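You operate a simulated robot arm through the tools that you are given. There is no shell and no other tool. Be economical: measure what you need, move in short steps, check, and stop when the job is done.

Carry out the task below with a simulated robot arm. There is one attempt and no reset: what you move stays moved.

TASK
The white sill board is clamped askew: level it and cap both corners by the knobs.
Fine: slacken the clamp, bubble between the lines, clamp tight again; orange caps down over both edges.

It is judged by the outcome, as a careful person would: the job done as asked, and still so three seconds after it is handed in. It fails if anything else is knocked over, pushed out of place, dropped, spilled or broken. A push-on lid holds only when it is set on centred and level and pressed home; a screw cap is set on level and turned clockwise until tight.

THE ROBOT
A 6-joint arm with a two-finger gripper, fixed in place. Base frame: the origin is at the foot of the arm, x ahead of it, y to its left, z up. Lengths are in m, angles in degrees, forces in N, time in s.
Its first joint turns from -166.0 to 166.0 degrees. Payload 2.54 kg.
The TCP is the grasp point between the finger pads, 0.03 m short of the fingertips. In the tool frame z runs along the fingers and y along their closing line. Largest opening 0.116 m; the body of the gripper starts 0.095 m behind the TCP.
Orientation is that of the tool frame in the base frame, as [roll, pitch, yaw] about the fixed x, y, z axes, in that order (R = Rz(yaw) Ry(pitch) Rx(roll)). With the fingers straight down and closing along the base's y, the tool's x points along the base's -x, its y along +y and its z along -z.

THE INTERFACE
- The arm moves only by the tool nudge_tool. Its argument "commands" is a list of rows, each a list of 2 entries, a list of its own where there are three numbers: the shift along the base's x, y, z in units of 500 mm (1.0 is 500 mm), then the turn, a rotation vector about the base's x, y, z in units of 45 degrees (1.0 is 45 degrees). In form: [[[tx, ty, tz], [wx, wy, wz]], ...]. A call has 1 to 8 rows; each row is the pose to reach, as a shift and turn from the pose commanded when the call began. "hand" is the closure in counts, from 0 (fully open) to 255 (shut), set as the call begins (left out, the last holds). A call with a number of a shift or a turn outside -1 to 1 is refused whole. A row lasts 0.2 s, in which the tool goes at most 0.05 m and 8.6 degrees; a call with a longer step from one row to the next is refused whole, and so is a gripper value outside its range. Where a pose cannot be reached the arm comes as near as it can. A force on the tool above 40 N (or 10 N above the force at the start of the call, whichever is more), or a blocked arm, ends the call early, and 0.2 s more pass. The fingers move at their own pace (about 0.072 m/s each) and stop on an object; they squeeze with about 34 N. The grip force told is the motor's: it shows also when the fingers shut on nothing. Time passes only in rows, and 0.2 s behind the last, so rows that repeat a pose let the fingers close. The reply holds the time, the measured pose of the TCP, the force on the tool along the base axes, the opening and the grip force, in the units named above and with some noise, with the torque about the TCP (base axes, N m) and any sound that the robot's microphone picked up.
- Cameras (640 x 400 px; columns grow to the right, rows downward): "scene" is fixed at [0.4006, 0.6511, 1.6377]; the picture's right is [-0.99, -0.17, 0.00], its down [-0.15, 0.86, -0.49] and it looks along [0.08, -0.49, -0.87] (base axes); focal length 357 px, centre (320, 200). "wrist" rides on the gripper at [0.069, -0.015, -0.122] in the tool frame; the picture's right is [0.21, 0.98, 0.00], its down [-0.83, 0.18, -0.53] and it looks along [-0.52, 0.11, 0.85] (tool axes); focal length 251 px, centre (320, 200). There is no depth. A picture from a camera that has moved, and an enlarged one, comes with that camera's place and axes in the base frame and with its lens.
- camera(camera): a new picture of that camera. The clock stands still meanwhile.
- enlarge(camera, box): a new picture of the part [left, top, right, bottom] of that camera's present view, enlarged. The clock stands still meanwhile.
- hand_in(): hands the job in; it is judged then, once.

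Go step by step. Nothing tells you positions but the pictures and the camera data: compare them with the known pose of the tool, close in by small moves and look again before you grip or let go. The budget is 120 turns and 76 pictures, counting those below and the enlarged ones. Unless the task says otherwise, let go and move clear before handing in, and close with one line.

The tools are called after ">>>" as a command line: name --argument value ..., lists and objects as JSON in quotes. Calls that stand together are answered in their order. nudge_tool: Moves the arm, as the interface text tells. Its arguments: {"type":"object","properties":{"commands":{"type":"array","items":{"type":"array"}},"hand":{"type":"number"}},"required":["commands"]} The other tools are called the same way: camera (camera) takes a picture; enlarge (camera, box) takes an enlarged picture of a part of a camera's view; hand_in () hands the job in.

At the start:

```text
clock: 0.0
position: [0.2728, 0.2864, 1.1735]
orientation: [179.9, 0.0, -180.0]
ft_force: [-0.1, 1.0, 0.4]
moment: [0.0, -0.02, 0.01]
grip_width: 0.1159
gripper_force: 0.0
```

scene: 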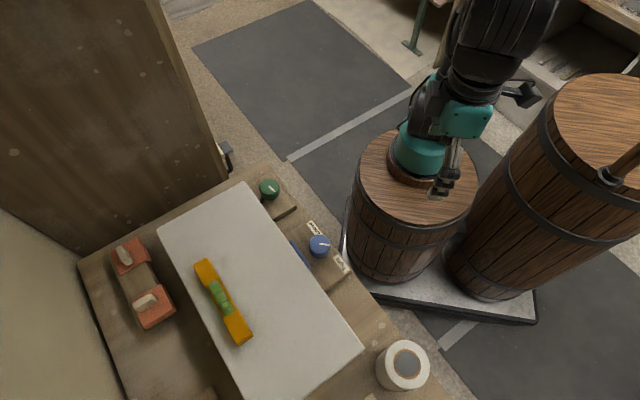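
wrist: 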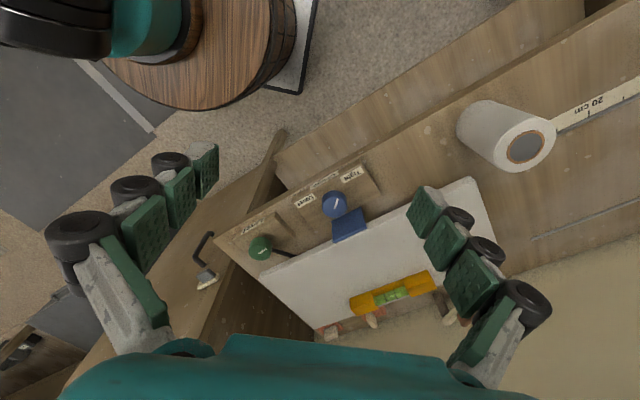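

The scene shows a white board with an orange level on it, a blue and a green knob on the near side, and two orange caps on the left. I'll enlarge these to read the labels and the bubble.

>>> enlarge --camera "scene" --box '[240, 160, 380, 290]'

>>> enlarge --camera "scene" --box '[80, 220, 270, 350]'

>>> enlarge --camera "wrist" --box '[210, 150, 490, 350]'

```text
3.08 times, centred on (310, 225) of scene
camera zoom: at [0.4006, 0.6511, 1.6377], right [-0.99, -0.17, 0.0], down [-0.15, 0.86, -0.49], along [0.08, -0.49, -0.87], focal length 1098 px, centre (351, 123)
```

zoom: 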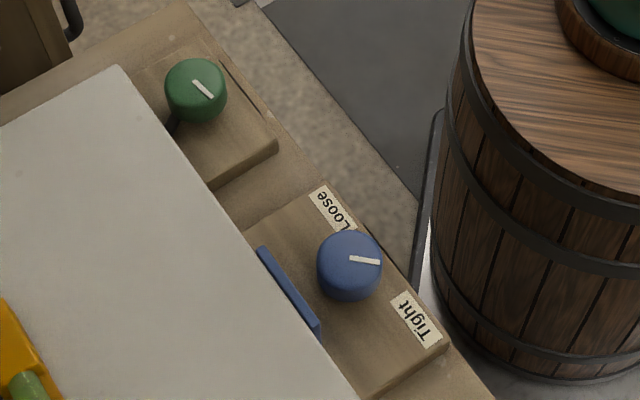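

```text
3.08 times, centred on (175, 285) of scene
camera zoom: at [0.4006, 0.6511, 1.6377], right [-0.99, -0.17, 0.0], down [-0.15, 0.86, -0.49], along [0.08, -0.49, -0.87], focal length 1098 px, centre (766, -62)
```

zoom: 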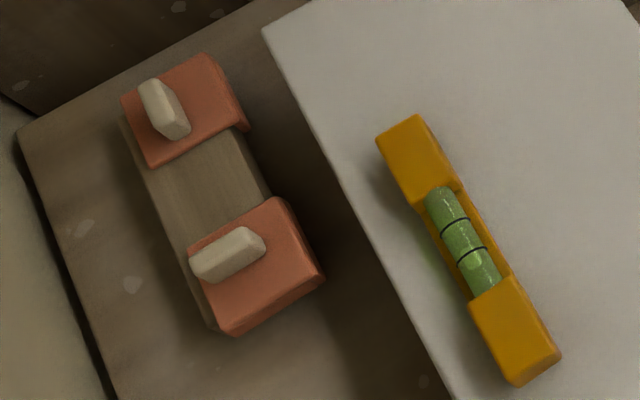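

```text
2.00 times, centred on (350, 250) of wrist
camera zoom: at [0.2043, 0.2694, 1.2947], right [-0.21, 0.98, 0.0], down [0.83, 0.18, 0.53], along [0.52, 0.12, -0.85], focal length 503 px, centre (260, 100)
```

zoom: 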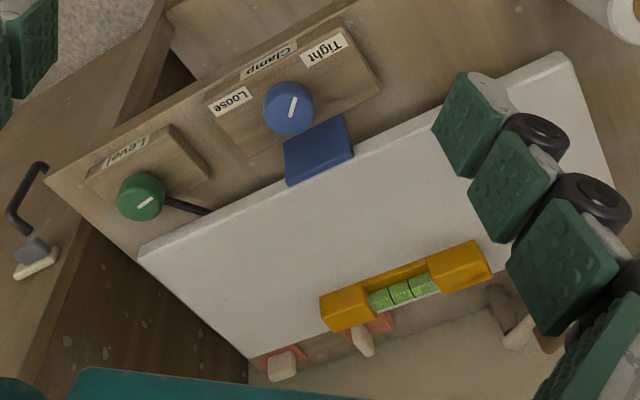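

Rays from both cameras put the blue knob near (0.45, 0.35, 0.91), with the table top around z = 0.87. I'll move in for a closer look at the knobs.

>>> nudge_tool --commands '[[[0.064, 0.032, -0.05], [0, 0, 0]], [[0.127, 0.064, -0.1], [0, 0, 0]], [[0.19, 0.096, -0.15], [0, 0, 0]], [[0.254, 0.127, -0.2], [0, 0, 0]], [[0.254, 0.127, -0.2], [0, 0, 0]]]' --hand 0

>>> camera --camera "wrist"

>>> camera --camera "scene"

```text
clock: 1.2
position: [0.4005, 0.348, 1.0706]
orientation: [179.9, 0.0, -180.0]
ft_force: [0.2, -0.5, -0.3]
moment: [-0.01, 0.01, -0.01]
grip_width: 0.116
gripper_force: 0.1
```

```text
70 pictures are left
camera wrist: at [0.3305, 0.331, 1.1927], right [-0.22, 0.98, 0.0], down [0.83, 0.18, 0.53], along [0.52, 0.12, -0.85], focal length 251 px, centre (320, 200)
```

wrist: 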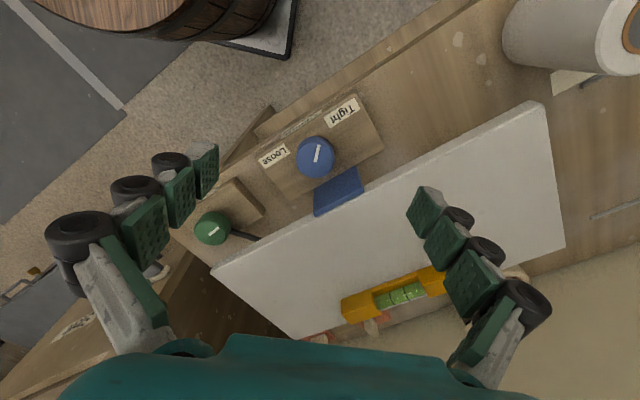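

```text
69 pictures are left
```

scene: 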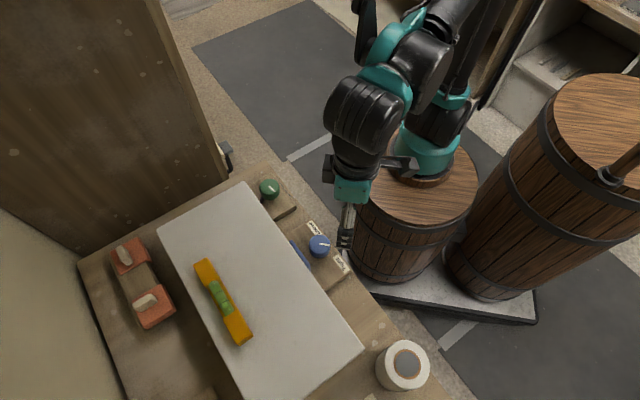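

The view is clear now. I'll enlarge the knobs and the vial.

>>> enlarge --camera "wrist" --box '[180, 80, 400, 260]'

>>> enlarge --camera "wrist" --box '[290, 240, 530, 350]'

```text
2.22 times, centred on (290, 170) of wrist
camera zoom: at [0.3305, 0.331, 1.1927], right [-0.22, 0.98, 0.0], down [0.83, 0.18, 0.53], along [0.52, 0.12, -0.85], focal length 559 px, centre (387, 267)
```

zoom: 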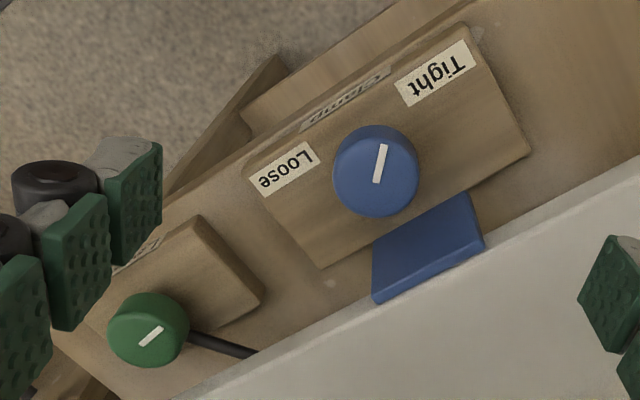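

```text
2.67 times, centred on (410, 295) of wrist
camera zoom: at [0.3305, 0.331, 1.1927], right [-0.22, 0.98, 0.0], down [0.83, 0.18, 0.53], along [0.52, 0.12, -0.85], focal length 670 px, centre (80, -53)
```

zoom: 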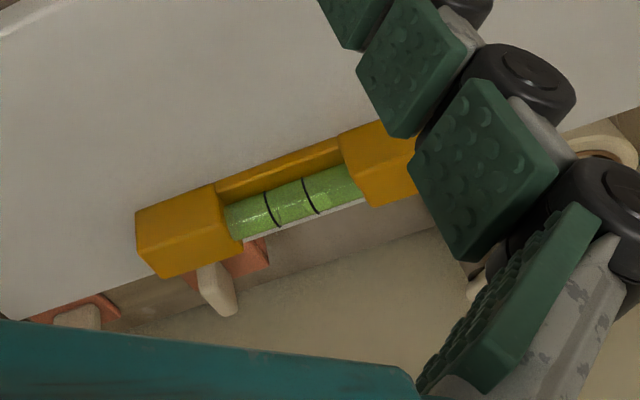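

The board's edges run at 45° to the base axes, and the bubble sits toward the +y end. The clamp pointer is near "Tight", so counter-clockwise should be loose. I'll turn the tool 45° and centre it over the blue knob.

>>> nudge_tool --commands '[[[0.02, 0, -0.02], [0, 0, 0.17]], [[0.04, 0, -0.04], [0, 0, 0.34]], [[0.06, 0, -0.06], [0, 0, 0.51]], [[0.08, 0, -0.08], [0, 0, 0.68]], [[0.1, 0, -0.08], [0, 0, 0.85]], [[0.1, 0, -0.08], [0, 0, 1.0]], [[0.1, 0, -0.08], [0, 0, 1.0]]]'

>>> camera --camera "wrist"

```text
clock: 2.8
position: [0.4499, 0.3486, 1.0323]
orientation: [179.9, 0.0, -134.8]
ft_force: [-0.3, -0.7, -0.5]
moment: [0.0, 0.01, -0.01]
grip_width: 0.1162
gripper_force: 0.0
```

```text
66 pictures are left
camera wrist: at [0.4116, 0.2882, 1.1546], right [-0.84, 0.54, 0.0], down [0.45, 0.71, 0.53], along [0.29, 0.45, -0.85], focal length 251 px, centre (320, 200)
```

wrist: 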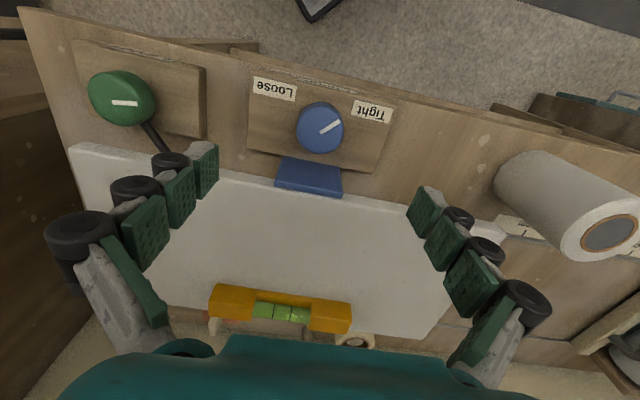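

The knob is centred on the finger axis. I'll go lower and look again.

>>> nudge_tool --commands '[[[0, 0, -0.05], [0, 0, 0]], [[0, 0, -0.1], [0, 0, 0]], [[0, 0, -0.14], [0, 0, 0]], [[0, 0, -0.14], [0, 0, 0]]]'

>>> camera --camera "wrist"

>>> enlarge --camera "scene" --box '[240, 160, 380, 290]'

```text
clock: 3.8
position: [0.4497, 0.3491, 0.9627]
orientation: [179.9, 0.0, -134.9]
ft_force: [0.0, -0.3, 0.9]
moment: [0.02, 0.0, 0.01]
grip_width: 0.1162
gripper_force: 0.1
```

```text
65 pictures are left
camera wrist: at [0.4122, 0.2883, 1.0844], right [-0.84, 0.54, 0.0], down [0.46, 0.71, 0.53], along [0.29, 0.45, -0.85], focal length 251 px, centre (320, 200)
```

wrist: 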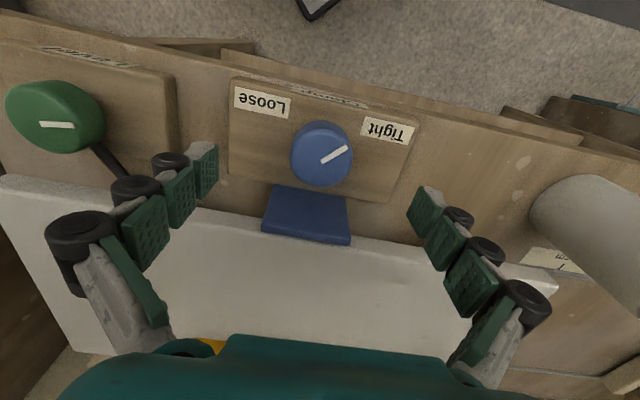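

```text
3.08 times, centred on (310, 225) of scene
camera zoom: at [0.4006, 0.6511, 1.6377], right [-0.99, -0.17, 0.0], down [-0.15, 0.86, -0.49], along [0.08, -0.49, -0.87], focal length 1098 px, centre (351, 123)
```

zoom: 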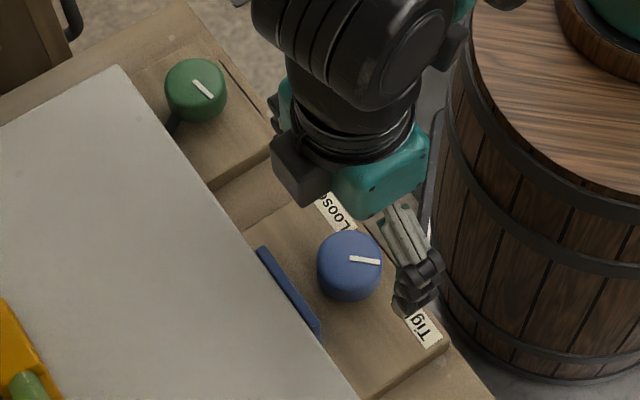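

Knob top is near z = 0.894 and centred on the fingers. I'll descend to straddle it and then close gently.

>>> nudge_tool --commands '[[[0, 0, -0.04], [0, 0, 0]], [[0, 0, -0.08], [0, 0, 0]], [[0, 0, -0.1], [0, 0, 0]], [[0, 0, -0.108], [0, 0, 0]]]'

>>> camera --camera "wrist"

```text
clock: 4.8
position: [0.4511, 0.349, 0.9107]
orientation: [179.9, 0.1, -135.0]
ft_force: [-0.3, 0.0, -0.4]
moment: [-0.02, -0.02, 0.0]
grip_width: 0.1162
gripper_force: 0.1
```

```text
63 pictures are left
camera wrist: at [0.413, 0.2885, 1.0313], right [-0.84, 0.54, 0.0], down [0.46, 0.71, 0.53], along [0.29, 0.45, -0.85], focal length 251 px, centre (320, 200)
```

wrist: 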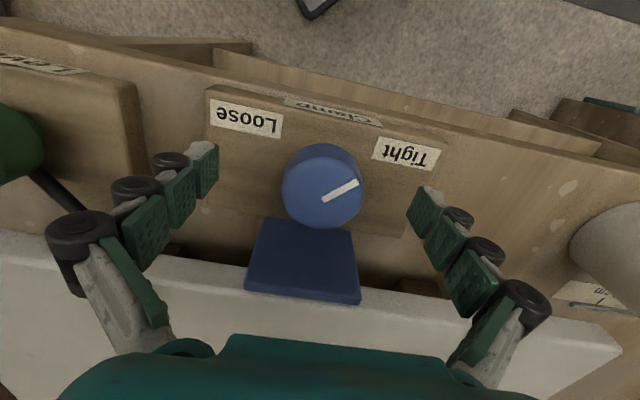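

The knob is slightly further toward the board than the finger axis. I'll shift about 6 mm and go slightly lower.

>>> nudge_tool --commands '[[[0.006, 0.01, -0.008], [0, 0, 0]], [[0.006, 0.01, -0.016], [0, 0, 0]], [[0.006, 0.01, -0.016], [0, 0, 0]]]'

>>> camera --camera "wrist"

```text
clock: 5.6
position: [0.4553, 0.3548, 0.9007]
orientation: [180.0, 0.1, -135.0]
ft_force: [0.2, -0.2, 0.0]
moment: [-0.01, 0.02, 0.02]
grip_width: 0.1161
gripper_force: 0.1
```

```text
62 pictures are left
camera wrist: at [0.4161, 0.2937, 1.0231], right [-0.84, 0.54, 0.0], down [0.46, 0.71, 0.53], along [0.29, 0.45, -0.85], focal length 251 px, centre (320, 200)
```

wrist: 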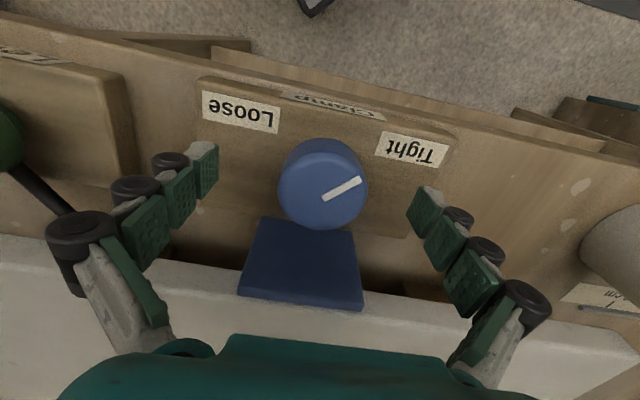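

The knob is between the pads. Closing on it.

>>> nudge_tool --commands '[[[0, 0, 0], [0, 0, 0]], [[0, 0, 0], [0, 0, 0]], [[0, 0, 0], [0, 0, 0]], [[0, 0, 0], [0, 0, 0]]]' --hand 255

>>> camera --camera "wrist"

```text
clock: 6.6
position: [0.4532, 0.3548, 0.901]
orientation: [179.8, -0.1, -135.1]
ft_force: [-5.3, 5.9, 5.0]
moment: [0.11, 0.17, -0.06]
grip_width: 0.0461
gripper_force: 45.0
```

```text
61 pictures are left
camera wrist: at [0.4157, 0.2941, 1.0233], right [-0.84, 0.54, 0.0], down [0.46, 0.71, 0.53], along [0.29, 0.45, -0.84], focal length 251 px, centre (320, 200)
```

wrist: 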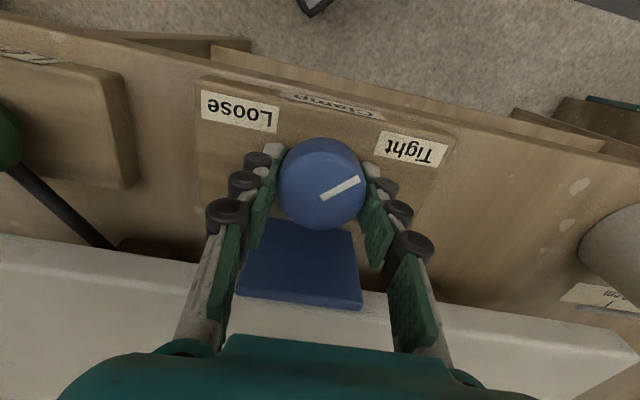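

Gripped a 46 mm knob. Turning it counter-clockwise now, watching the torque.

>>> nudge_tool --commands '[[[-0.002, 0.002, 0], [0, 0, 0.15]], [[-0.002, 0.002, 0], [0, 0, 0.3]], [[-0.002, 0.002, 0], [0, 0, 0.45]], [[-0.002, 0.002, 0], [0, 0, 0.6]], [[-0.002, 0.002, 0], [0, 0, 0.75]], [[-0.002, 0.002, 0], [0, 0, 0.9]]]'

>>> camera --camera "wrist"

```text
clock: 8.0
position: [0.4521, 0.3551, 0.9015]
orientation: [179.9, 0.1, -94.5]
ft_force: [2.8, 7.6, 37.2]
moment: [0.15, -0.12, -0.07]
grip_width: 0.0461
gripper_force: 45.0
```

```text
60 pictures are left
camera wrist: at [0.4619, 0.2845, 1.0231], right [-0.99, -0.14, 0.0], down [-0.12, 0.84, 0.54], along [-0.08, 0.53, -0.84], focal length 251 px, centre (320, 200)
```

wrist: 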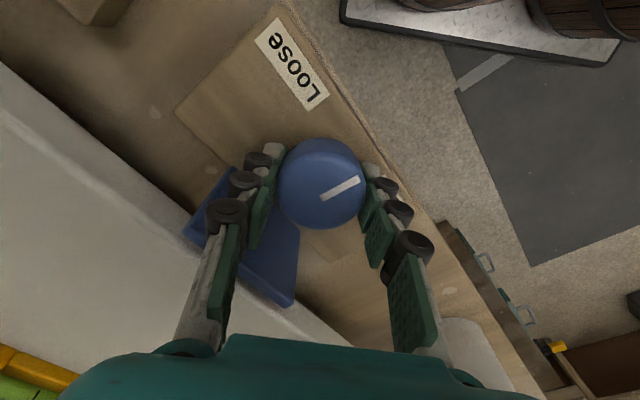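

The knob turns, but the upward force has grown, perhaps because the knob rises or the tips rub. I'll ease up a little and keep turning.

>>> nudge_tool --commands '[[[0, 0, 0.004], [0, 0, 0]], [[0, 0, 0.005], [0, 0, 0.1]], [[0, 0, 0.006], [0, 0, 0.2]]]'

```text
clock: 8.8
position: [0.4522, 0.3555, 0.9013]
orientation: [179.9, 0.2, -87.5]
ft_force: [2.0, 7.5, -18.7]
moment: [0.2, -0.25, 0.01]
grip_width: 0.046
gripper_force: 44.6
stopped in row 3: the force on the tool passed its limit at 49 N (the readings are from after the stop); the commanded pose is now the measured one
```

Pulling up is resisted, so the knob stays at a fixed height. I'll lower about 1 mm to balance and keep turning.

>>> nudge_tool --commands '[[[0, 0, -0.001], [0, 0, 0.1]], [[0, 0, -0.0015], [0, 0, 0.2]], [[0, 0, -0.0015], [0, 0, 0.3]]]'

```text
clock: 9.6
position: [0.4519, 0.3549, 0.9016]
orientation: [179.8, 0.1, -73.9]
ft_force: [-4.3, 17.4, 4.3]
moment: [0.37, 0.33, 0.02]
grip_width: 0.0461
gripper_force: 44.5
```

>>> nudge_tool --commands '[[[0, 0.002, 0], [0, 0, 0.12]], [[0, 0.002, 0], [0, 0, 0.27]], [[0, 0.002, 0], [0, 0, 0.42]], [[0, 0.002, 0], [0, 0, 0.57]]]'

>>> camera --camera "wrist"

```text
clock: 10.6
position: [0.4507, 0.3538, 0.9011]
orientation: [179.8, 0.1, -48.3]
ft_force: [-6.4, -13.4, 23.0]
moment: [2.34, -0.35, -0.67]
grip_width: 0.0459
gripper_force: 44.7
```

```text
59 pictures are left
camera wrist: at [0.5083, 0.3118, 1.0234], right [-0.59, -0.81, 0.0], down [-0.68, 0.5, 0.53], along [-0.43, 0.31, -0.85], focal length 251 px, centre (320, 200)
```

wrist: 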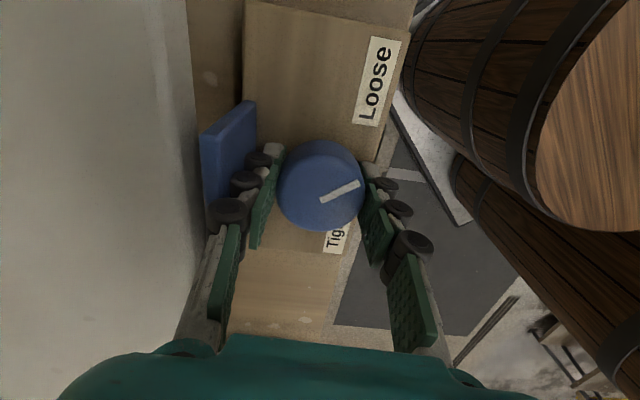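

About 86° turned, and the inner finger is now close to the blue clamp plate. I'll open slightly, lift, swing back and re-grip for the rest.

>>> nudge_tool --commands '[[[0, 0, 0], [0, 0, 0]], [[0, 0, 0], [0, 0, 0]], [[0, 0, 0.05], [0, 0, 0]], [[0, 0, 0.1], [0, 0, 0]], [[0, 0, 0.14], [0, 0, 0]], [[0, 0, 0.14], [0, 0, 0]]]' --hand 134

>>> nudge_tool --commands '[[[0, 0, 0], [0, 0, -0.19]], [[0, 0, 0], [0, 0, -0.38]], [[0, 0, 0], [0, 0, -0.57]], [[0, 0, 0], [0, 0, -0.76]], [[0, 0, 0], [0, 0, -0.95]]]'

>>> nudge_tool --commands '[[[0, 0, 0], [0, 0, -0.19]], [[0, 0, 0], [0, 0, -0.38]], [[0, 0, 0], [0, 0, -0.57]], [[0, 0, 0], [0, 0, -0.76]], [[0, 0, 0], [0, 0, -0.97]], [[0, 0, 0], [0, 0, -0.97]]]'

>>> camera --camera "wrist"

```text
clock: 11.2
position: [0.4498, 0.3528, 0.9023]
orientation: [179.6, -0.1, -48.3]
ft_force: [0.4, -10.2, -21.8]
moment: [0.74, -1.03, 0.03]
grip_width: 0.0485
gripper_force: 0.0
stopped in row 3: the force on the tool passed its limit at 85 N (the readings are from after the stop); the commanded pose is now the measured one
```

```text
clock: 12.4
position: [0.4502, 0.3535, 0.9039]
orientation: [179.6, 0.0, -91.2]
ft_force: [0.3, 0.0, 0.6]
moment: [0.0, 0.0, 0.02]
grip_width: 0.0552
gripper_force: 0.0
```

```text
refused: row 5 steps farther than a row can; nothing moved
```

```text
58 pictures are left
camera wrist: at [0.4641, 0.2831, 1.0245], right [-0.98, -0.19, 0.01], down [-0.16, 0.83, 0.53], along [-0.11, 0.52, -0.85], focal length 251 px, centre (320, 200)
```

wrist: 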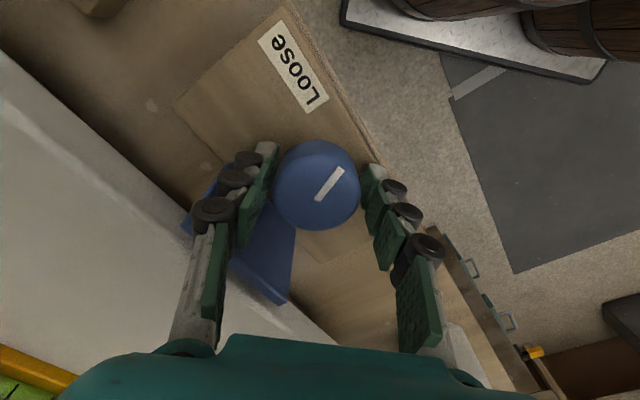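

The lift began before the fingers had cleared. Forces are zero now with a 55 mm opening, so I'll lift in small steps.

>>> nudge_tool --commands '[[[0, 0, 0.01], [0, 0, 0]], [[0, 0, 0.03], [0, 0, 0]], [[0, 0, 0.08], [0, 0, 0]], [[0, 0, 0.13], [0, 0, 0]], [[0, 0, 0.13], [0, 0, 0]]]'

>>> camera --camera "wrist"

```text
clock: 13.6
position: [0.4518, 0.353, 0.9673]
orientation: [179.7, 0.1, -91.0]
ft_force: [1.3, -0.2, -0.2]
moment: [0.01, 0.0, -0.01]
grip_width: 0.055
gripper_force: 0.0
```

```text
57 pictures are left
camera wrist: at [0.4648, 0.2833, 1.0899], right [-0.98, -0.2, 0.01], down [-0.16, 0.83, 0.53], along [-0.11, 0.52, -0.85], focal length 251 px, centre (320, 200)
```

wrist: 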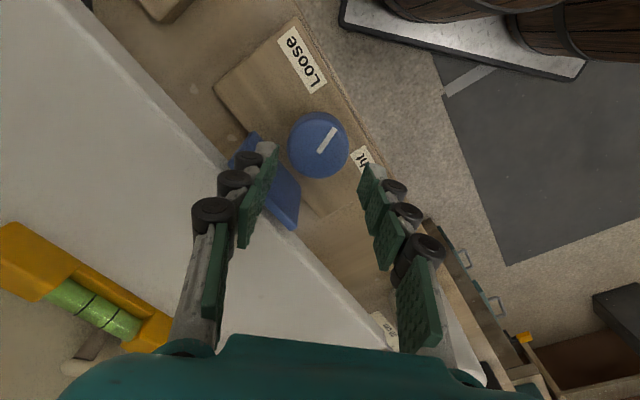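

The pointer is now midway. I'll turn the tool back to about -155°, re-grip and turn the rest of the way to Loose.

>>> nudge_tool --commands '[[[0, 0, 0], [0, 0, -0.19]], [[0, 0, 0], [0, 0, -0.38]], [[0, 0, 0], [0, 0, -0.57]], [[0, 0, 0], [0, 0, -0.76]], [[0, 0, 0], [0, 0, -0.95]]]' --hand 80

>>> nudge_tool --commands '[[[0.001, 0.002, 0], [0, 0, -0.15]], [[0.002, 0.003, 0], [0, 0, -0.3]], [[0.002, 0.003, 0], [0, 0, -0.45]], [[0.002, 0.003, 0], [0, 0, -0.45]]]'

>>> camera --camera "wrist"

```text
clock: 14.8
position: [0.4508, 0.3531, 0.9672]
orientation: [179.8, 0.1, -133.9]
ft_force: [0.4, 0.1, 0.4]
moment: [0.0, 0.01, -0.01]
grip_width: 0.0798
gripper_force: 0.1
```

```text
clock: 15.8
position: [0.4523, 0.3558, 0.9686]
orientation: [179.7, 0.1, -154.1]
ft_force: [-0.9, -0.6, 0.8]
moment: [-0.02, 0.0, -0.01]
grip_width: 0.0797
gripper_force: 0.0
```

```text
56 pictures are left
camera wrist: at [0.3966, 0.3101, 1.0894], right [-0.62, 0.79, 0.01], down [0.67, 0.52, 0.53], along [0.42, 0.33, -0.85], focal length 251 px, centre (320, 200)
```

wrist: 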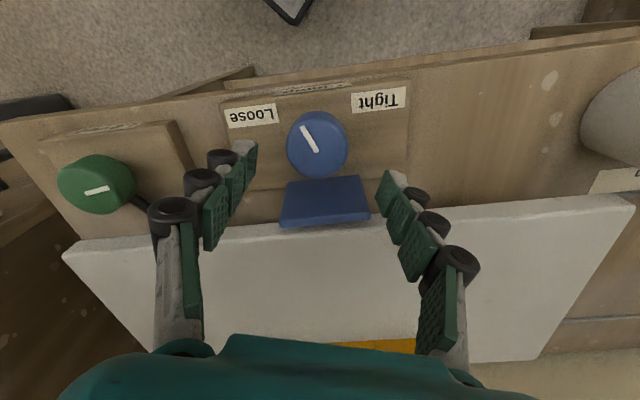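

>>> nudge_tool --commands '[[[0, 0, -0.05], [0, 0, 0]], [[0, 0, -0.1], [0, 0, 0]], [[0, 0, -0.132], [0, 0, 0]], [[0, 0, -0.132], [0, 0, 0]]]'

>>> nudge_tool --commands '[[[0, 0, 0], [0, 0, 0]], [[0, 0, 0], [0, 0, 0]], [[0, 0, 0], [0, 0, 0]]]' --hand 255

>>> nudge_tool --commands '[[[0, 0, 0], [0, 0, 0.15]], [[0, 0, 0], [0, 0, 0.3]], [[0, 0, 0], [0, 0, 0.45]], [[0, 0, 0], [0, 0, 0.6]]]'

>>> camera --camera "wrist"

```text
clock: 16.8
position: [0.4509, 0.3554, 0.902]
orientation: [179.8, 0.0, -154.0]
ft_force: [0.5, -0.1, 0.8]
moment: [-0.03, -0.04, -0.02]
grip_width: 0.0796
gripper_force: 0.0
```

```text
clock: 17.6
position: [0.4528, 0.3539, 0.9029]
orientation: [179.9, 0.0, -154.1]
ft_force: [16.6, -32.2, 12.8]
moment: [-0.86, -0.25, 0.05]
grip_width: 0.046
gripper_force: 45.2
```

```text
clock: 18.2
position: [0.4534, 0.3538, 0.9017]
orientation: [-179.9, 0.0, -143.0]
ft_force: [7.3, -17.0, 10.0]
moment: [-0.31, -0.39, 0.0]
grip_width: 0.0462
gripper_force: 44.9
stopped in row 2: the force on the tool passed its limit at 50 N (the readings are from after the stop); the commanded pose is now the measured one
```

```text
55 pictures are left
camera wrist: at [0.4064, 0.299, 1.0237], right [-0.76, 0.65, 0.0], down [0.55, 0.64, 0.53], along [0.35, 0.41, -0.85], focal length 251 px, centre (320, 200)
```

wrist: 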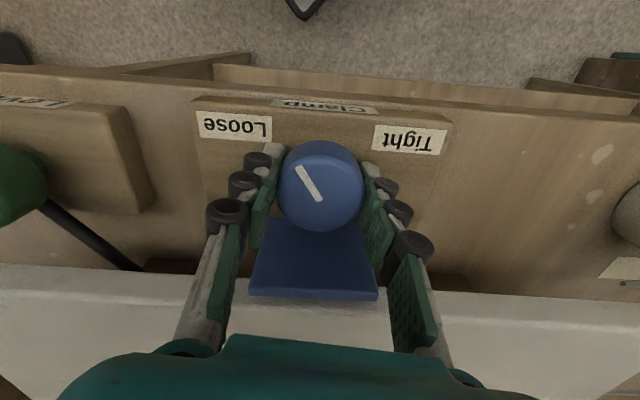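

>>> nudge_tool --commands '[[[0.001, -0.002, -0.001], [0, 0, 0.1]], [[0.001, -0.002, -0.001], [0, 0, 0.25]], [[0.001, -0.002, -0.001], [0, 0, 0.4]], [[0.001, -0.002, -0.001], [0, 0, 0.55]]]'

>>> camera --camera "wrist"

```text
clock: 19.2
position: [0.4508, 0.3534, 0.9014]
orientation: [179.9, 0.0, -118.1]
ft_force: [-3.4, -8.5, 9.6]
moment: [-0.26, 0.23, -0.88]
grip_width: 0.0463
gripper_force: 44.8
```

```text
54 pictures are left
camera wrist: at [0.4333, 0.2844, 1.0232], right [-0.96, 0.27, 0.0], down [0.23, 0.81, 0.54], along [0.14, 0.52, -0.84], focal length 251 px, centre (320, 200)
```

wrist: 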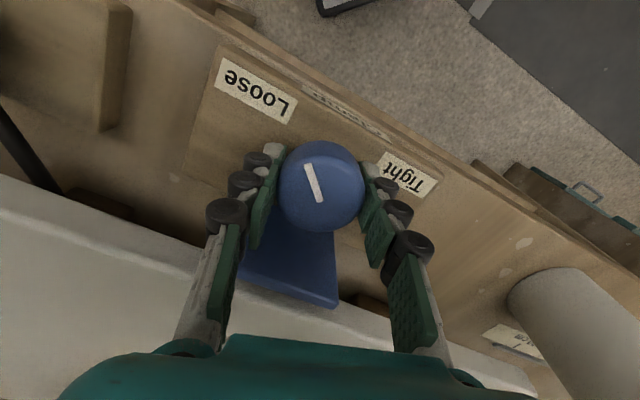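

There's now 0.9 Nm of resistance and the pointer is at Loose, so this is the end stop. I'll release and lift, then look at the vial and green knob.

>>> nudge_tool --commands '[[[0, 0, 0], [0, 0, 0]], [[0, 0, 0], [0, 0, 0]], [[0, 0, 0], [0, 0, 0]], [[0, 0, 0], [0, 0, 0]]]' --hand 95

>>> nudge_tool --commands '[[[0, 0, 0.02], [0, 0, 0]], [[0, 0, 0.06], [0, 0, 0]], [[0, 0, 0.12], [0, 0, 0]], [[0, 0, 0.18], [0, 0, 0]], [[0, 0, 0.18], [0, 0, -0.15]], [[0, 0, 0.18], [0, 0, -0.3]], [[0, 0, 0.18], [0, 0, -0.38]]]'

>>> camera --camera "wrist"

```text
clock: 20.2
position: [0.4527, 0.3544, 0.9013]
orientation: [179.9, 0.0, -118.2]
ft_force: [0.1, 0.4, -0.4]
moment: [0.03, 0.03, -0.03]
grip_width: 0.0727
gripper_force: 0.1
```

```text
clock: 21.8
position: [0.4524, 0.3549, 0.9912]
orientation: [179.9, 0.0, -135.5]
ft_force: [-0.5, 0.5, 0.2]
moment: [0.01, 0.02, -0.01]
grip_width: 0.0728
gripper_force: 0.1
```

```text
53 pictures are left
camera wrist: at [0.4141, 0.2937, 1.1131], right [-0.84, 0.54, 0.0], down [0.46, 0.71, 0.53], along [0.29, 0.45, -0.85], focal length 251 px, centre (320, 200)
```

wrist: 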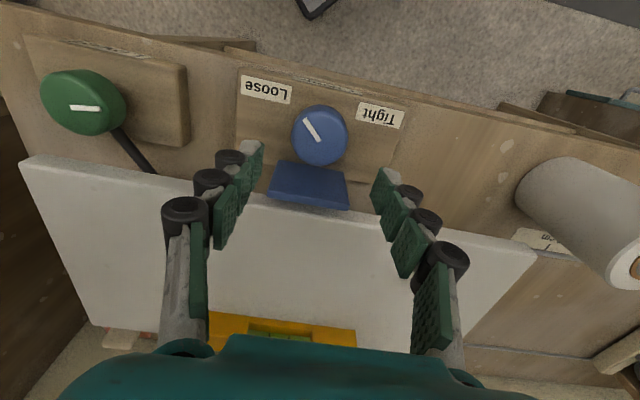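

The pointer is at Loose. Next I'll move over the green Level knob, near (0.597, 0.222).

>>> nudge_tool --commands '[[[0.07, -0.06, 0], [0, 0, 0]], [[0.14, -0.12, 0], [0, 0, 0]], [[0.21, -0.19, 0], [0, 0, 0]], [[0.289, -0.266, 0], [0, 0, 0]], [[0.289, -0.266, 0], [0, 0, 0]]]' --hand 80

>>> camera --camera "wrist"

>>> enlarge --camera "scene" --box '[170, 240, 270, 350]'

```text
refused: row 4 steps farther than a row can; nothing moved
```

```text
52 pictures are left
camera wrist: at [0.4141, 0.2937, 1.1131], right [-0.84, 0.54, 0.0], down [0.46, 0.71, 0.53], along [0.29, 0.45, -0.85], focal length 251 px, centre (320, 200)
```

wrist: 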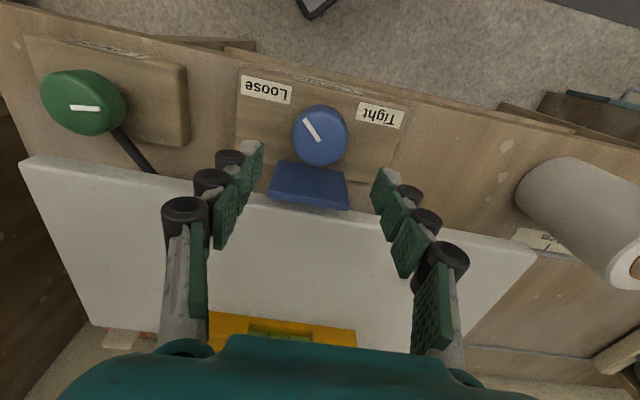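

```text
3.64 times, centred on (220, 295) of scene
camera zoom: at [0.4006, 0.6511, 1.6377], right [-0.99, -0.17, 0.0], down [-0.15, 0.86, -0.49], along [0.08, -0.49, -0.87], focal length 1298 px, centre (684, -146)
```

zoom: 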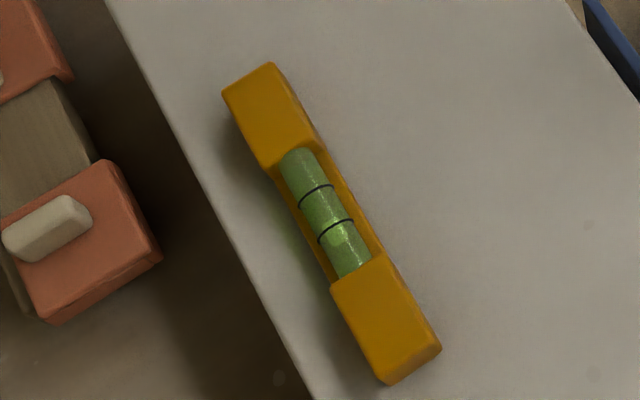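

>>> nudge_tool --commands '[[[0.06, -0.053, 0], [0, 0, 0]], [[0.12, -0.106, 0], [0, 0, 0]], [[0.18, -0.16, 0], [0, 0, 0]], [[0.24, -0.213, 0], [0, 0, 0]], [[0.289, -0.266, 0], [0, 0, 0]], [[0.289, -0.266, 0], [0, 0, 0]]]' --hand 80

>>> camera --camera "wrist"

```text
clock: 23.2
position: [0.5974, 0.2216, 0.9911]
orientation: [179.9, 0.0, -135.3]
ft_force: [-0.6, 0.1, 0.6]
moment: [-0.02, 0.03, 0.03]
grip_width: 0.0797
gripper_force: 0.1
```

```text
50 pictures are left
camera wrist: at [0.5595, 0.1613, 1.1135], right [-0.84, 0.54, 0.0], down [0.46, 0.71, 0.53], along [0.29, 0.45, -0.85], focal length 251 px, centre (320, 200)
```

wrist: 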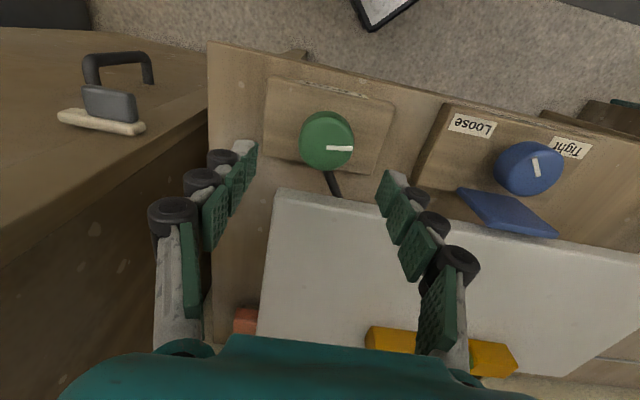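

>>> nudge_tool --commands '[[[-0.003, 0.02, -0.04], [0, 0, 0]], [[-0.003, 0.02, -0.1], [0, 0, 0]], [[-0.003, 0.02, -0.15], [0, 0, 0]], [[-0.003, 0.02, -0.16], [0, 0, 0]], [[-0.003, 0.02, -0.16], [0, 0, 0]]]'

>>> camera --camera "wrist"

```text
clock: 24.4
position: [0.5953, 0.2319, 0.9097]
orientation: [179.9, 0.0, -135.4]
ft_force: [1.1, 1.0, 0.2]
moment: [0.0, 0.0, -0.02]
grip_width: 0.0795
gripper_force: 0.0
```

```text
49 pictures are left
camera wrist: at [0.5569, 0.1718, 1.0321], right [-0.84, 0.54, 0.0], down [0.46, 0.71, 0.53], along [0.29, 0.45, -0.85], focal length 251 px, centre (320, 200)
```

wrist: 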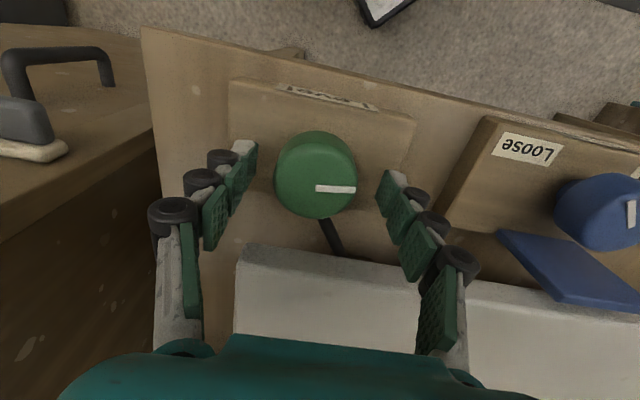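

Well aligned. Going down the last few millimetres and gripping.

>>> nudge_tool --commands '[[[0.003, -0.003, -0.008], [0, 0, 0]], [[0.003, -0.003, -0.014], [0, 0, 0]], [[0.003, -0.003, -0.014], [0, 0, 0]]]'

>>> nudge_tool --commands '[[[0, 0, 0], [0, 0, 0]], [[0, 0, 0], [0, 0, 0]], [[0, 0, 0], [0, 0, 0]]]' --hand 255

>>> camera --camera "wrist"

>>> enlarge --camera "scene" --box '[190, 250, 260, 350]'

```text
clock: 25.2
position: [0.5974, 0.2299, 0.9042]
orientation: [179.9, 0.0, -135.3]
ft_force: [1.0, -0.3, -1.5]
moment: [-0.04, -0.01, 0.0]
grip_width: 0.0797
gripper_force: 0.0
```

```text
clock: 26.0
position: [0.5972, 0.229, 0.9042]
orientation: [179.9, -0.1, -135.4]
ft_force: [3.1, -1.3, 2.6]
moment: [-0.11, -0.04, -0.04]
grip_width: 0.0461
gripper_force: 45.5
```

```text
48 pictures are left
camera wrist: at [0.559, 0.1693, 1.0253], right [-0.84, 0.54, 0.0], down [0.46, 0.71, 0.53], along [0.29, 0.45, -0.85], focal length 251 px, centre (320, 200)
```

wrist: 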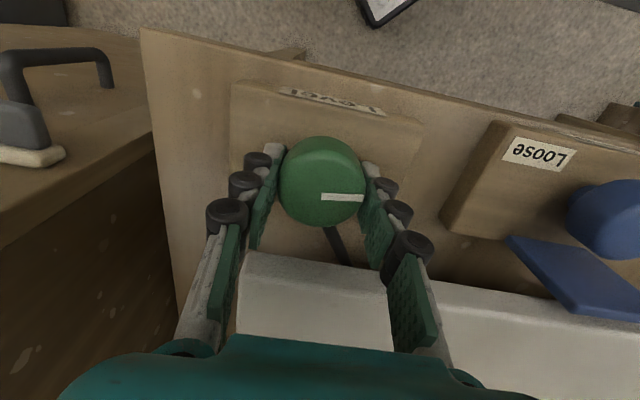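

```text
4.00 times, centred on (225, 300) of scene
camera zoom: at [0.4006, 0.6511, 1.6377], right [-0.99, -0.17, 0.0], down [-0.15, 0.86, -0.49], along [0.08, -0.49, -0.87], focal length 1428 px, centre (700, -200)
```

zoom: 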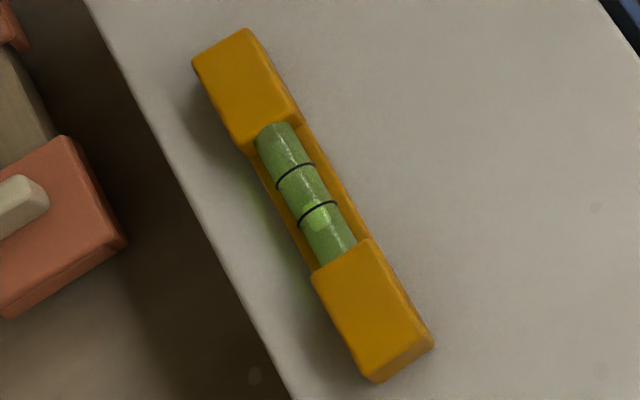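

Gripped at the centre. I'll turn it +20° as a trial and see where the bubble goes.

>>> nudge_tool --commands '[[[0, 0, 0], [0, 0, 0.15]], [[0, 0, 0], [0, 0, 0.3]], [[0, 0, 0], [0, 0, 0.44]], [[0, 0, 0], [0, 0, 0.44]]]'

>>> enlarge --camera "scene" --box '[190, 250, 260, 350]'

```text
clock: 27.0
position: [0.5953, 0.2293, 0.9035]
orientation: [179.7, 0.0, -115.5]
ft_force: [-5.7, 8.1, -6.0]
moment: [0.19, 0.22, -0.04]
grip_width: 0.046
gripper_force: 44.9
```

```text
4.00 times, centred on (225, 300) of scene
camera zoom: at [0.4006, 0.6511, 1.6377], right [-0.99, -0.17, 0.0], down [-0.15, 0.86, -0.49], along [0.08, -0.49, -0.87], focal length 1428 px, centre (700, -200)
```

zoom: 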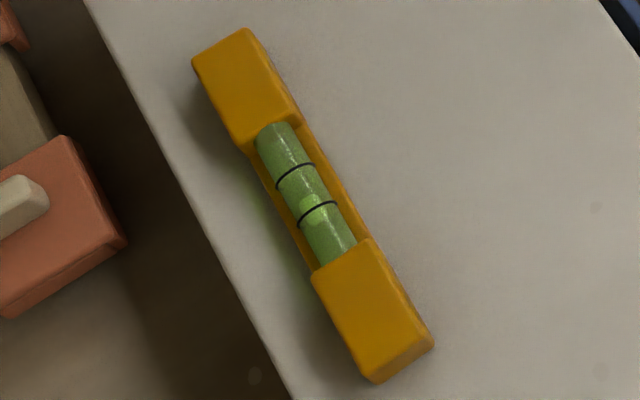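

The bubble moves the right way, about half the distance so far. I'll turn another 20° or so.

>>> nudge_tool --commands '[[[-0.001, 0.001, 0], [0, 0, 0.15]], [[-0.001, 0.001, 0], [0, 0, 0.3]], [[-0.001, 0.001, 0], [0, 0, 0.48]], [[-0.001, 0.001, 0], [0, 0, 0.48]]]'

>>> enlarge --camera "scene" --box '[200, 265, 240, 325]'

```text
clock: 28.2
position: [0.5953, 0.2299, 0.9033]
orientation: [179.9, 0.0, -93.7]
ft_force: [-1.6, 4.7, -10.8]
moment: [-0.49, -0.12, 0.01]
grip_width: 0.0459
gripper_force: 45.5
stopped in row 4: the force on the tool passed its limit at 41 N (the readings are from after the stop); the commanded pose is now the measured one
```

```text
6.67 times, centred on (220, 295) of scene
camera zoom: at [0.4006, 0.6511, 1.6377], right [-0.99, -0.17, 0.0], down [-0.15, 0.86, -0.49], along [0.08, -0.49, -0.87], focal length 2380 px, centre (987, -433)
```

zoom: 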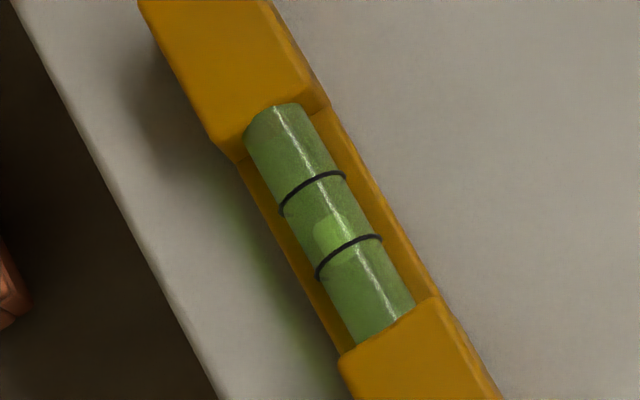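

The bubble is still slightly over the second line. It needs roughly another 17°.

>>> nudge_tool --commands '[[[0, 0.001, -0.001], [0, 0, 0.1]], [[0, 0.001, -0.001], [0, 0, 0.25]], [[0, 0.001, -0.001], [0, 0, 0.38]], [[0, 0.001, -0.001], [0, 0, 0.38]]]'

>>> enlarge --camera "scene" --box '[200, 265, 240, 325]'

>>> camera --camera "wrist"

```text
clock: 29.2
position: [0.5955, 0.2283, 0.9044]
orientation: [179.7, -0.1, -76.7]
ft_force: [-3.9, -10.6, 3.3]
moment: [-0.3, -0.34, -0.84]
grip_width: 0.0463
gripper_force: 44.6
```

```text
6.67 times, centred on (220, 295) of scene
camera zoom: at [0.4006, 0.6511, 1.6377], right [-0.99, -0.17, 0.0], down [-0.15, 0.86, -0.49], along [0.08, -0.49, -0.87], focal length 2380 px, centre (987, -433)
```

zoom: 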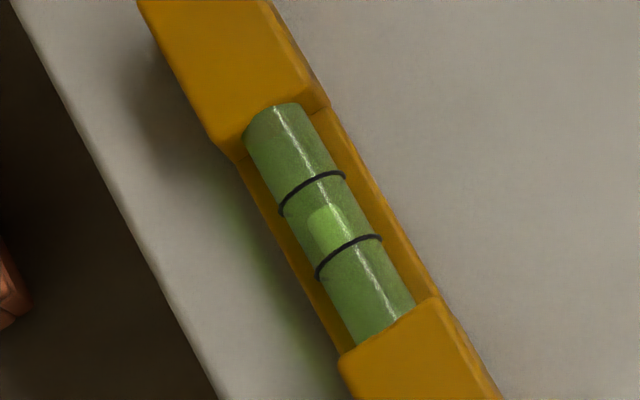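

```text
43 pictures are left
camera wrist: at [0.6262, 0.1652, 1.0254], right [-0.9, -0.43, 0.0], down [-0.36, 0.76, 0.53], along [-0.23, 0.48, -0.85], focal length 251 px, centre (320, 200)
```

wrist: 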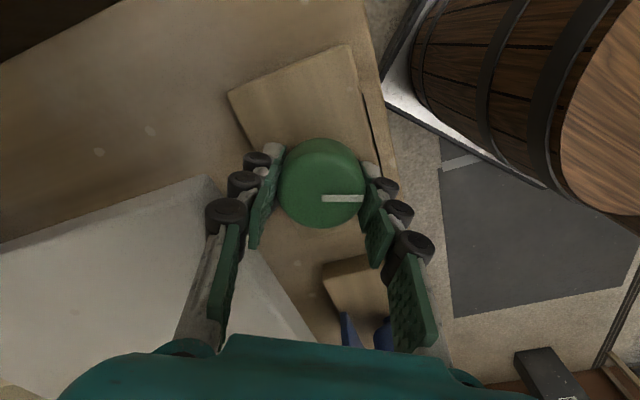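

>>> enlarge --camera "scene" --box '[212, 278, 232, 308]'

```text
13.33 times, centred on (222, 293) of scene
camera zoom: at [0.4006, 0.6511, 1.6377], right [-0.99, -0.17, 0.0], down [-0.15, 0.86, -0.49], along [0.08, -0.49, -0.87], focal length 4760 px, centre (1627, -1040)
```

zoom: 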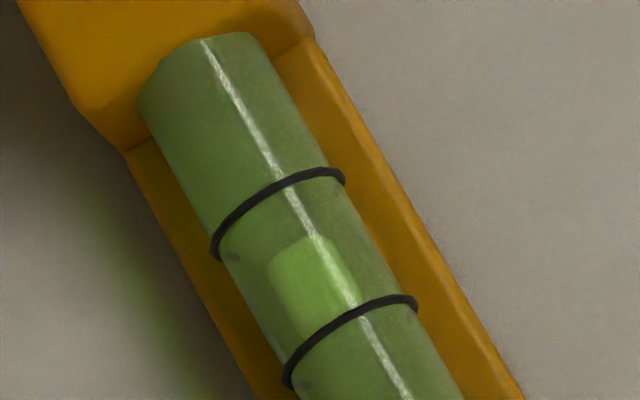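

The bubble is between the lines but its end touches one. The inner finger is close to the board, so I'll open slightly, lift out and re-grip at the other angle for the last few degrees.

>>> nudge_tool --commands '[[[0, 0, 0], [0, 0, 0]], [[0, 0, 0], [0, 0, 0]], [[0, 0, 0], [0, 0, 0]], [[0, 0, 0], [0, 0, 0]]]' --hand 140

>>> camera --camera "wrist"

```text
clock: 30.2
position: [0.5957, 0.231, 0.9033]
orientation: [179.9, 0.0, -76.7]
ft_force: [1.3, -0.7, 0.6]
moment: [0.0, 0.04, -0.02]
grip_width: 0.0523
gripper_force: 0.1
```

```text
41 pictures are left
camera wrist: at [0.6264, 0.1663, 1.0251], right [-0.9, -0.43, 0.0], down [-0.36, 0.76, 0.53], along [-0.23, 0.48, -0.84], focal length 251 px, centre (320, 200)
```

wrist: 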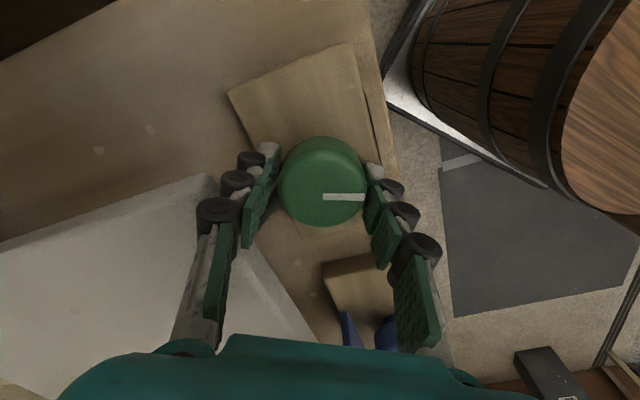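

Free with no force on the tool. Lifting and swinging back to about -142°.

>>> nudge_tool --commands '[[[0, 0, 0.01], [0, 0, 0]], [[0, 0, 0.04], [0, 0, 0]], [[0, 0, 0.1], [0, 0, 0]], [[0, 0, 0.1], [0, 0, -0.18]], [[0, 0, 0.1], [0, 0, -0.36]], [[0, 0, 0.1], [0, 0, -0.54]], [[0, 0, 0.1], [0, 0, -0.72]], [[0, 0, 0.1], [0, 0, -0.9]]]'

>>> nudge_tool --commands '[[[0.001, 0, 0], [0, 0, -0.18]], [[0.001, 0, 0], [0, 0, -0.36]], [[0.001, 0, 0], [0, 0, -0.54]], [[0.001, 0, -0.05], [0, 0, -0.54]], [[0.001, 0, -0.1], [0, 0, -0.54]], [[0.001, 0, -0.1], [0, 0, -0.54]]]' --hand 85

>>> nudge_tool --commands '[[[0, 0, 0], [0, 0, 0]], [[0, 0, 0], [0, 0, 0]], [[0, 0, 0], [0, 0, 0]], [[0, 0, 0], [0, 0, 0]]]' --hand 255

>>> enlarge --camera "scene" --box '[212, 278, 232, 308]'

```text
clock: 32.0
position: [0.5962, 0.2301, 0.9548]
orientation: [179.8, 0.0, -117.2]
ft_force: [0.5, 0.3, -0.4]
moment: [-0.02, -0.03, 0.02]
grip_width: 0.0522
gripper_force: 0.1
```

```text
clock: 33.4
position: [0.5976, 0.2311, 0.9029]
orientation: [179.7, 0.0, -141.6]
ft_force: [0.0, -0.8, 0.5]
moment: [-0.05, -0.02, 0.01]
grip_width: 0.0771
gripper_force: 0.0
```

```text
clock: 34.4
position: [0.5984, 0.2307, 0.9028]
orientation: [179.9, 0.1, -141.6]
ft_force: [17.6, -17.0, 11.8]
moment: [-0.46, -0.29, 0.08]
grip_width: 0.0461
gripper_force: 45.0
```

```text
13.33 times, centred on (222, 293) of scene
camera zoom: at [0.4006, 0.6511, 1.6377], right [-0.99, -0.17, 0.0], down [-0.15, 0.86, -0.49], along [0.08, -0.49, -0.87], focal length 4760 px, centre (1627, -1040)
```

zoom: 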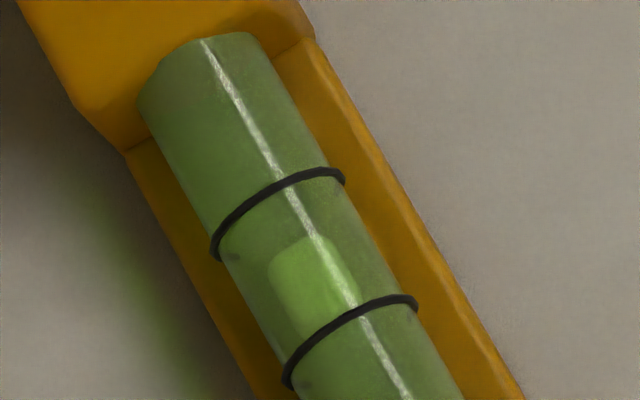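

The bubble held its place. Re-gripped; turning another 14° or so.

>>> nudge_tool --commands '[[[0.002, -0.002, 0], [0, 0, 0]], [[0.002, -0.002, 0], [0, 0, 0.1]], [[0.002, -0.002, 0], [0, 0, 0.22]], [[0.002, -0.002, 0], [0, 0, 0.31]], [[0.002, -0.002, 0], [0, 0, 0.31]]]'

>>> enlarge --camera "scene" --box '[212, 278, 232, 308]'

```text
clock: 35.6
position: [0.5983, 0.2305, 0.9025]
orientation: [179.8, 0.1, -127.6]
ft_force: [13.9, 6.2, 4.4]
moment: [0.33, -0.19, 0.0]
grip_width: 0.0457
gripper_force: 44.9
```

```text
13.33 times, centred on (222, 293) of scene
camera zoom: at [0.4006, 0.6511, 1.6377], right [-0.99, -0.17, 0.0], down [-0.15, 0.86, -0.49], along [0.08, -0.49, -0.87], focal length 4760 px, centre (1627, -1040)
```

zoom: 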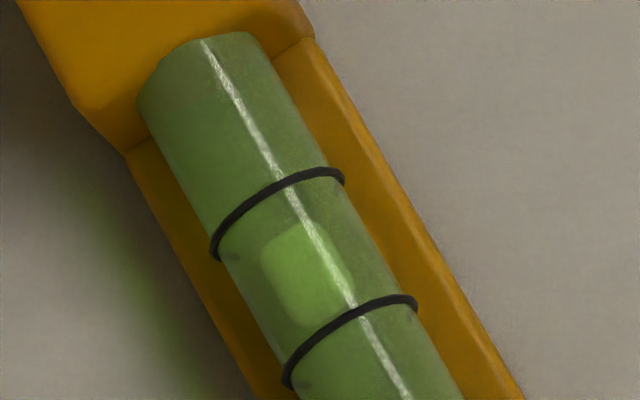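

>>> nudge_tool --commands '[[[0.001, 0.001, 0], [0, 0, 0.1]], [[0.001, 0.001, 0], [0, 0, 0.25]], [[0.001, 0.001, 0], [0, 0, 0.4]], [[0.001, 0.001, 0], [0, 0, 0.53]], [[0.001, 0.001, 0], [0, 0, 0.53]]]'

>>> enlarge --camera "scene" --box '[212, 278, 232, 308]'

```text
clock: 36.8
position: [0.5963, 0.2325, 0.9035]
orientation: [179.7, 0.0, -103.4]
ft_force: [-11.7, 23.2, -18.7]
moment: [0.69, 0.19, -0.11]
grip_width: 0.0459
gripper_force: 44.9
```

```text
13.33 times, centred on (222, 293) of scene
camera zoom: at [0.4006, 0.6511, 1.6377], right [-0.99, -0.17, 0.0], down [-0.15, 0.86, -0.49], along [0.08, -0.49, -0.87], focal length 4760 px, centre (1627, -1040)
```

zoom: 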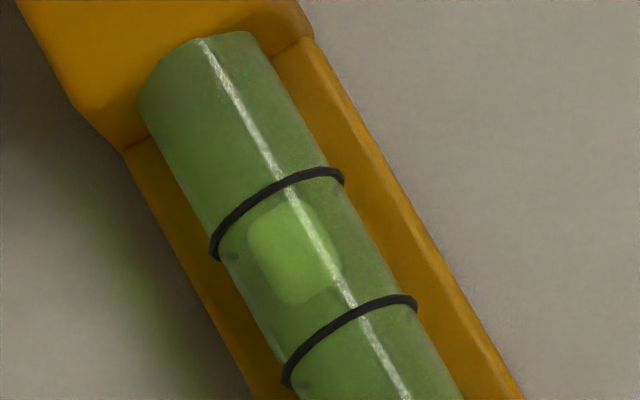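

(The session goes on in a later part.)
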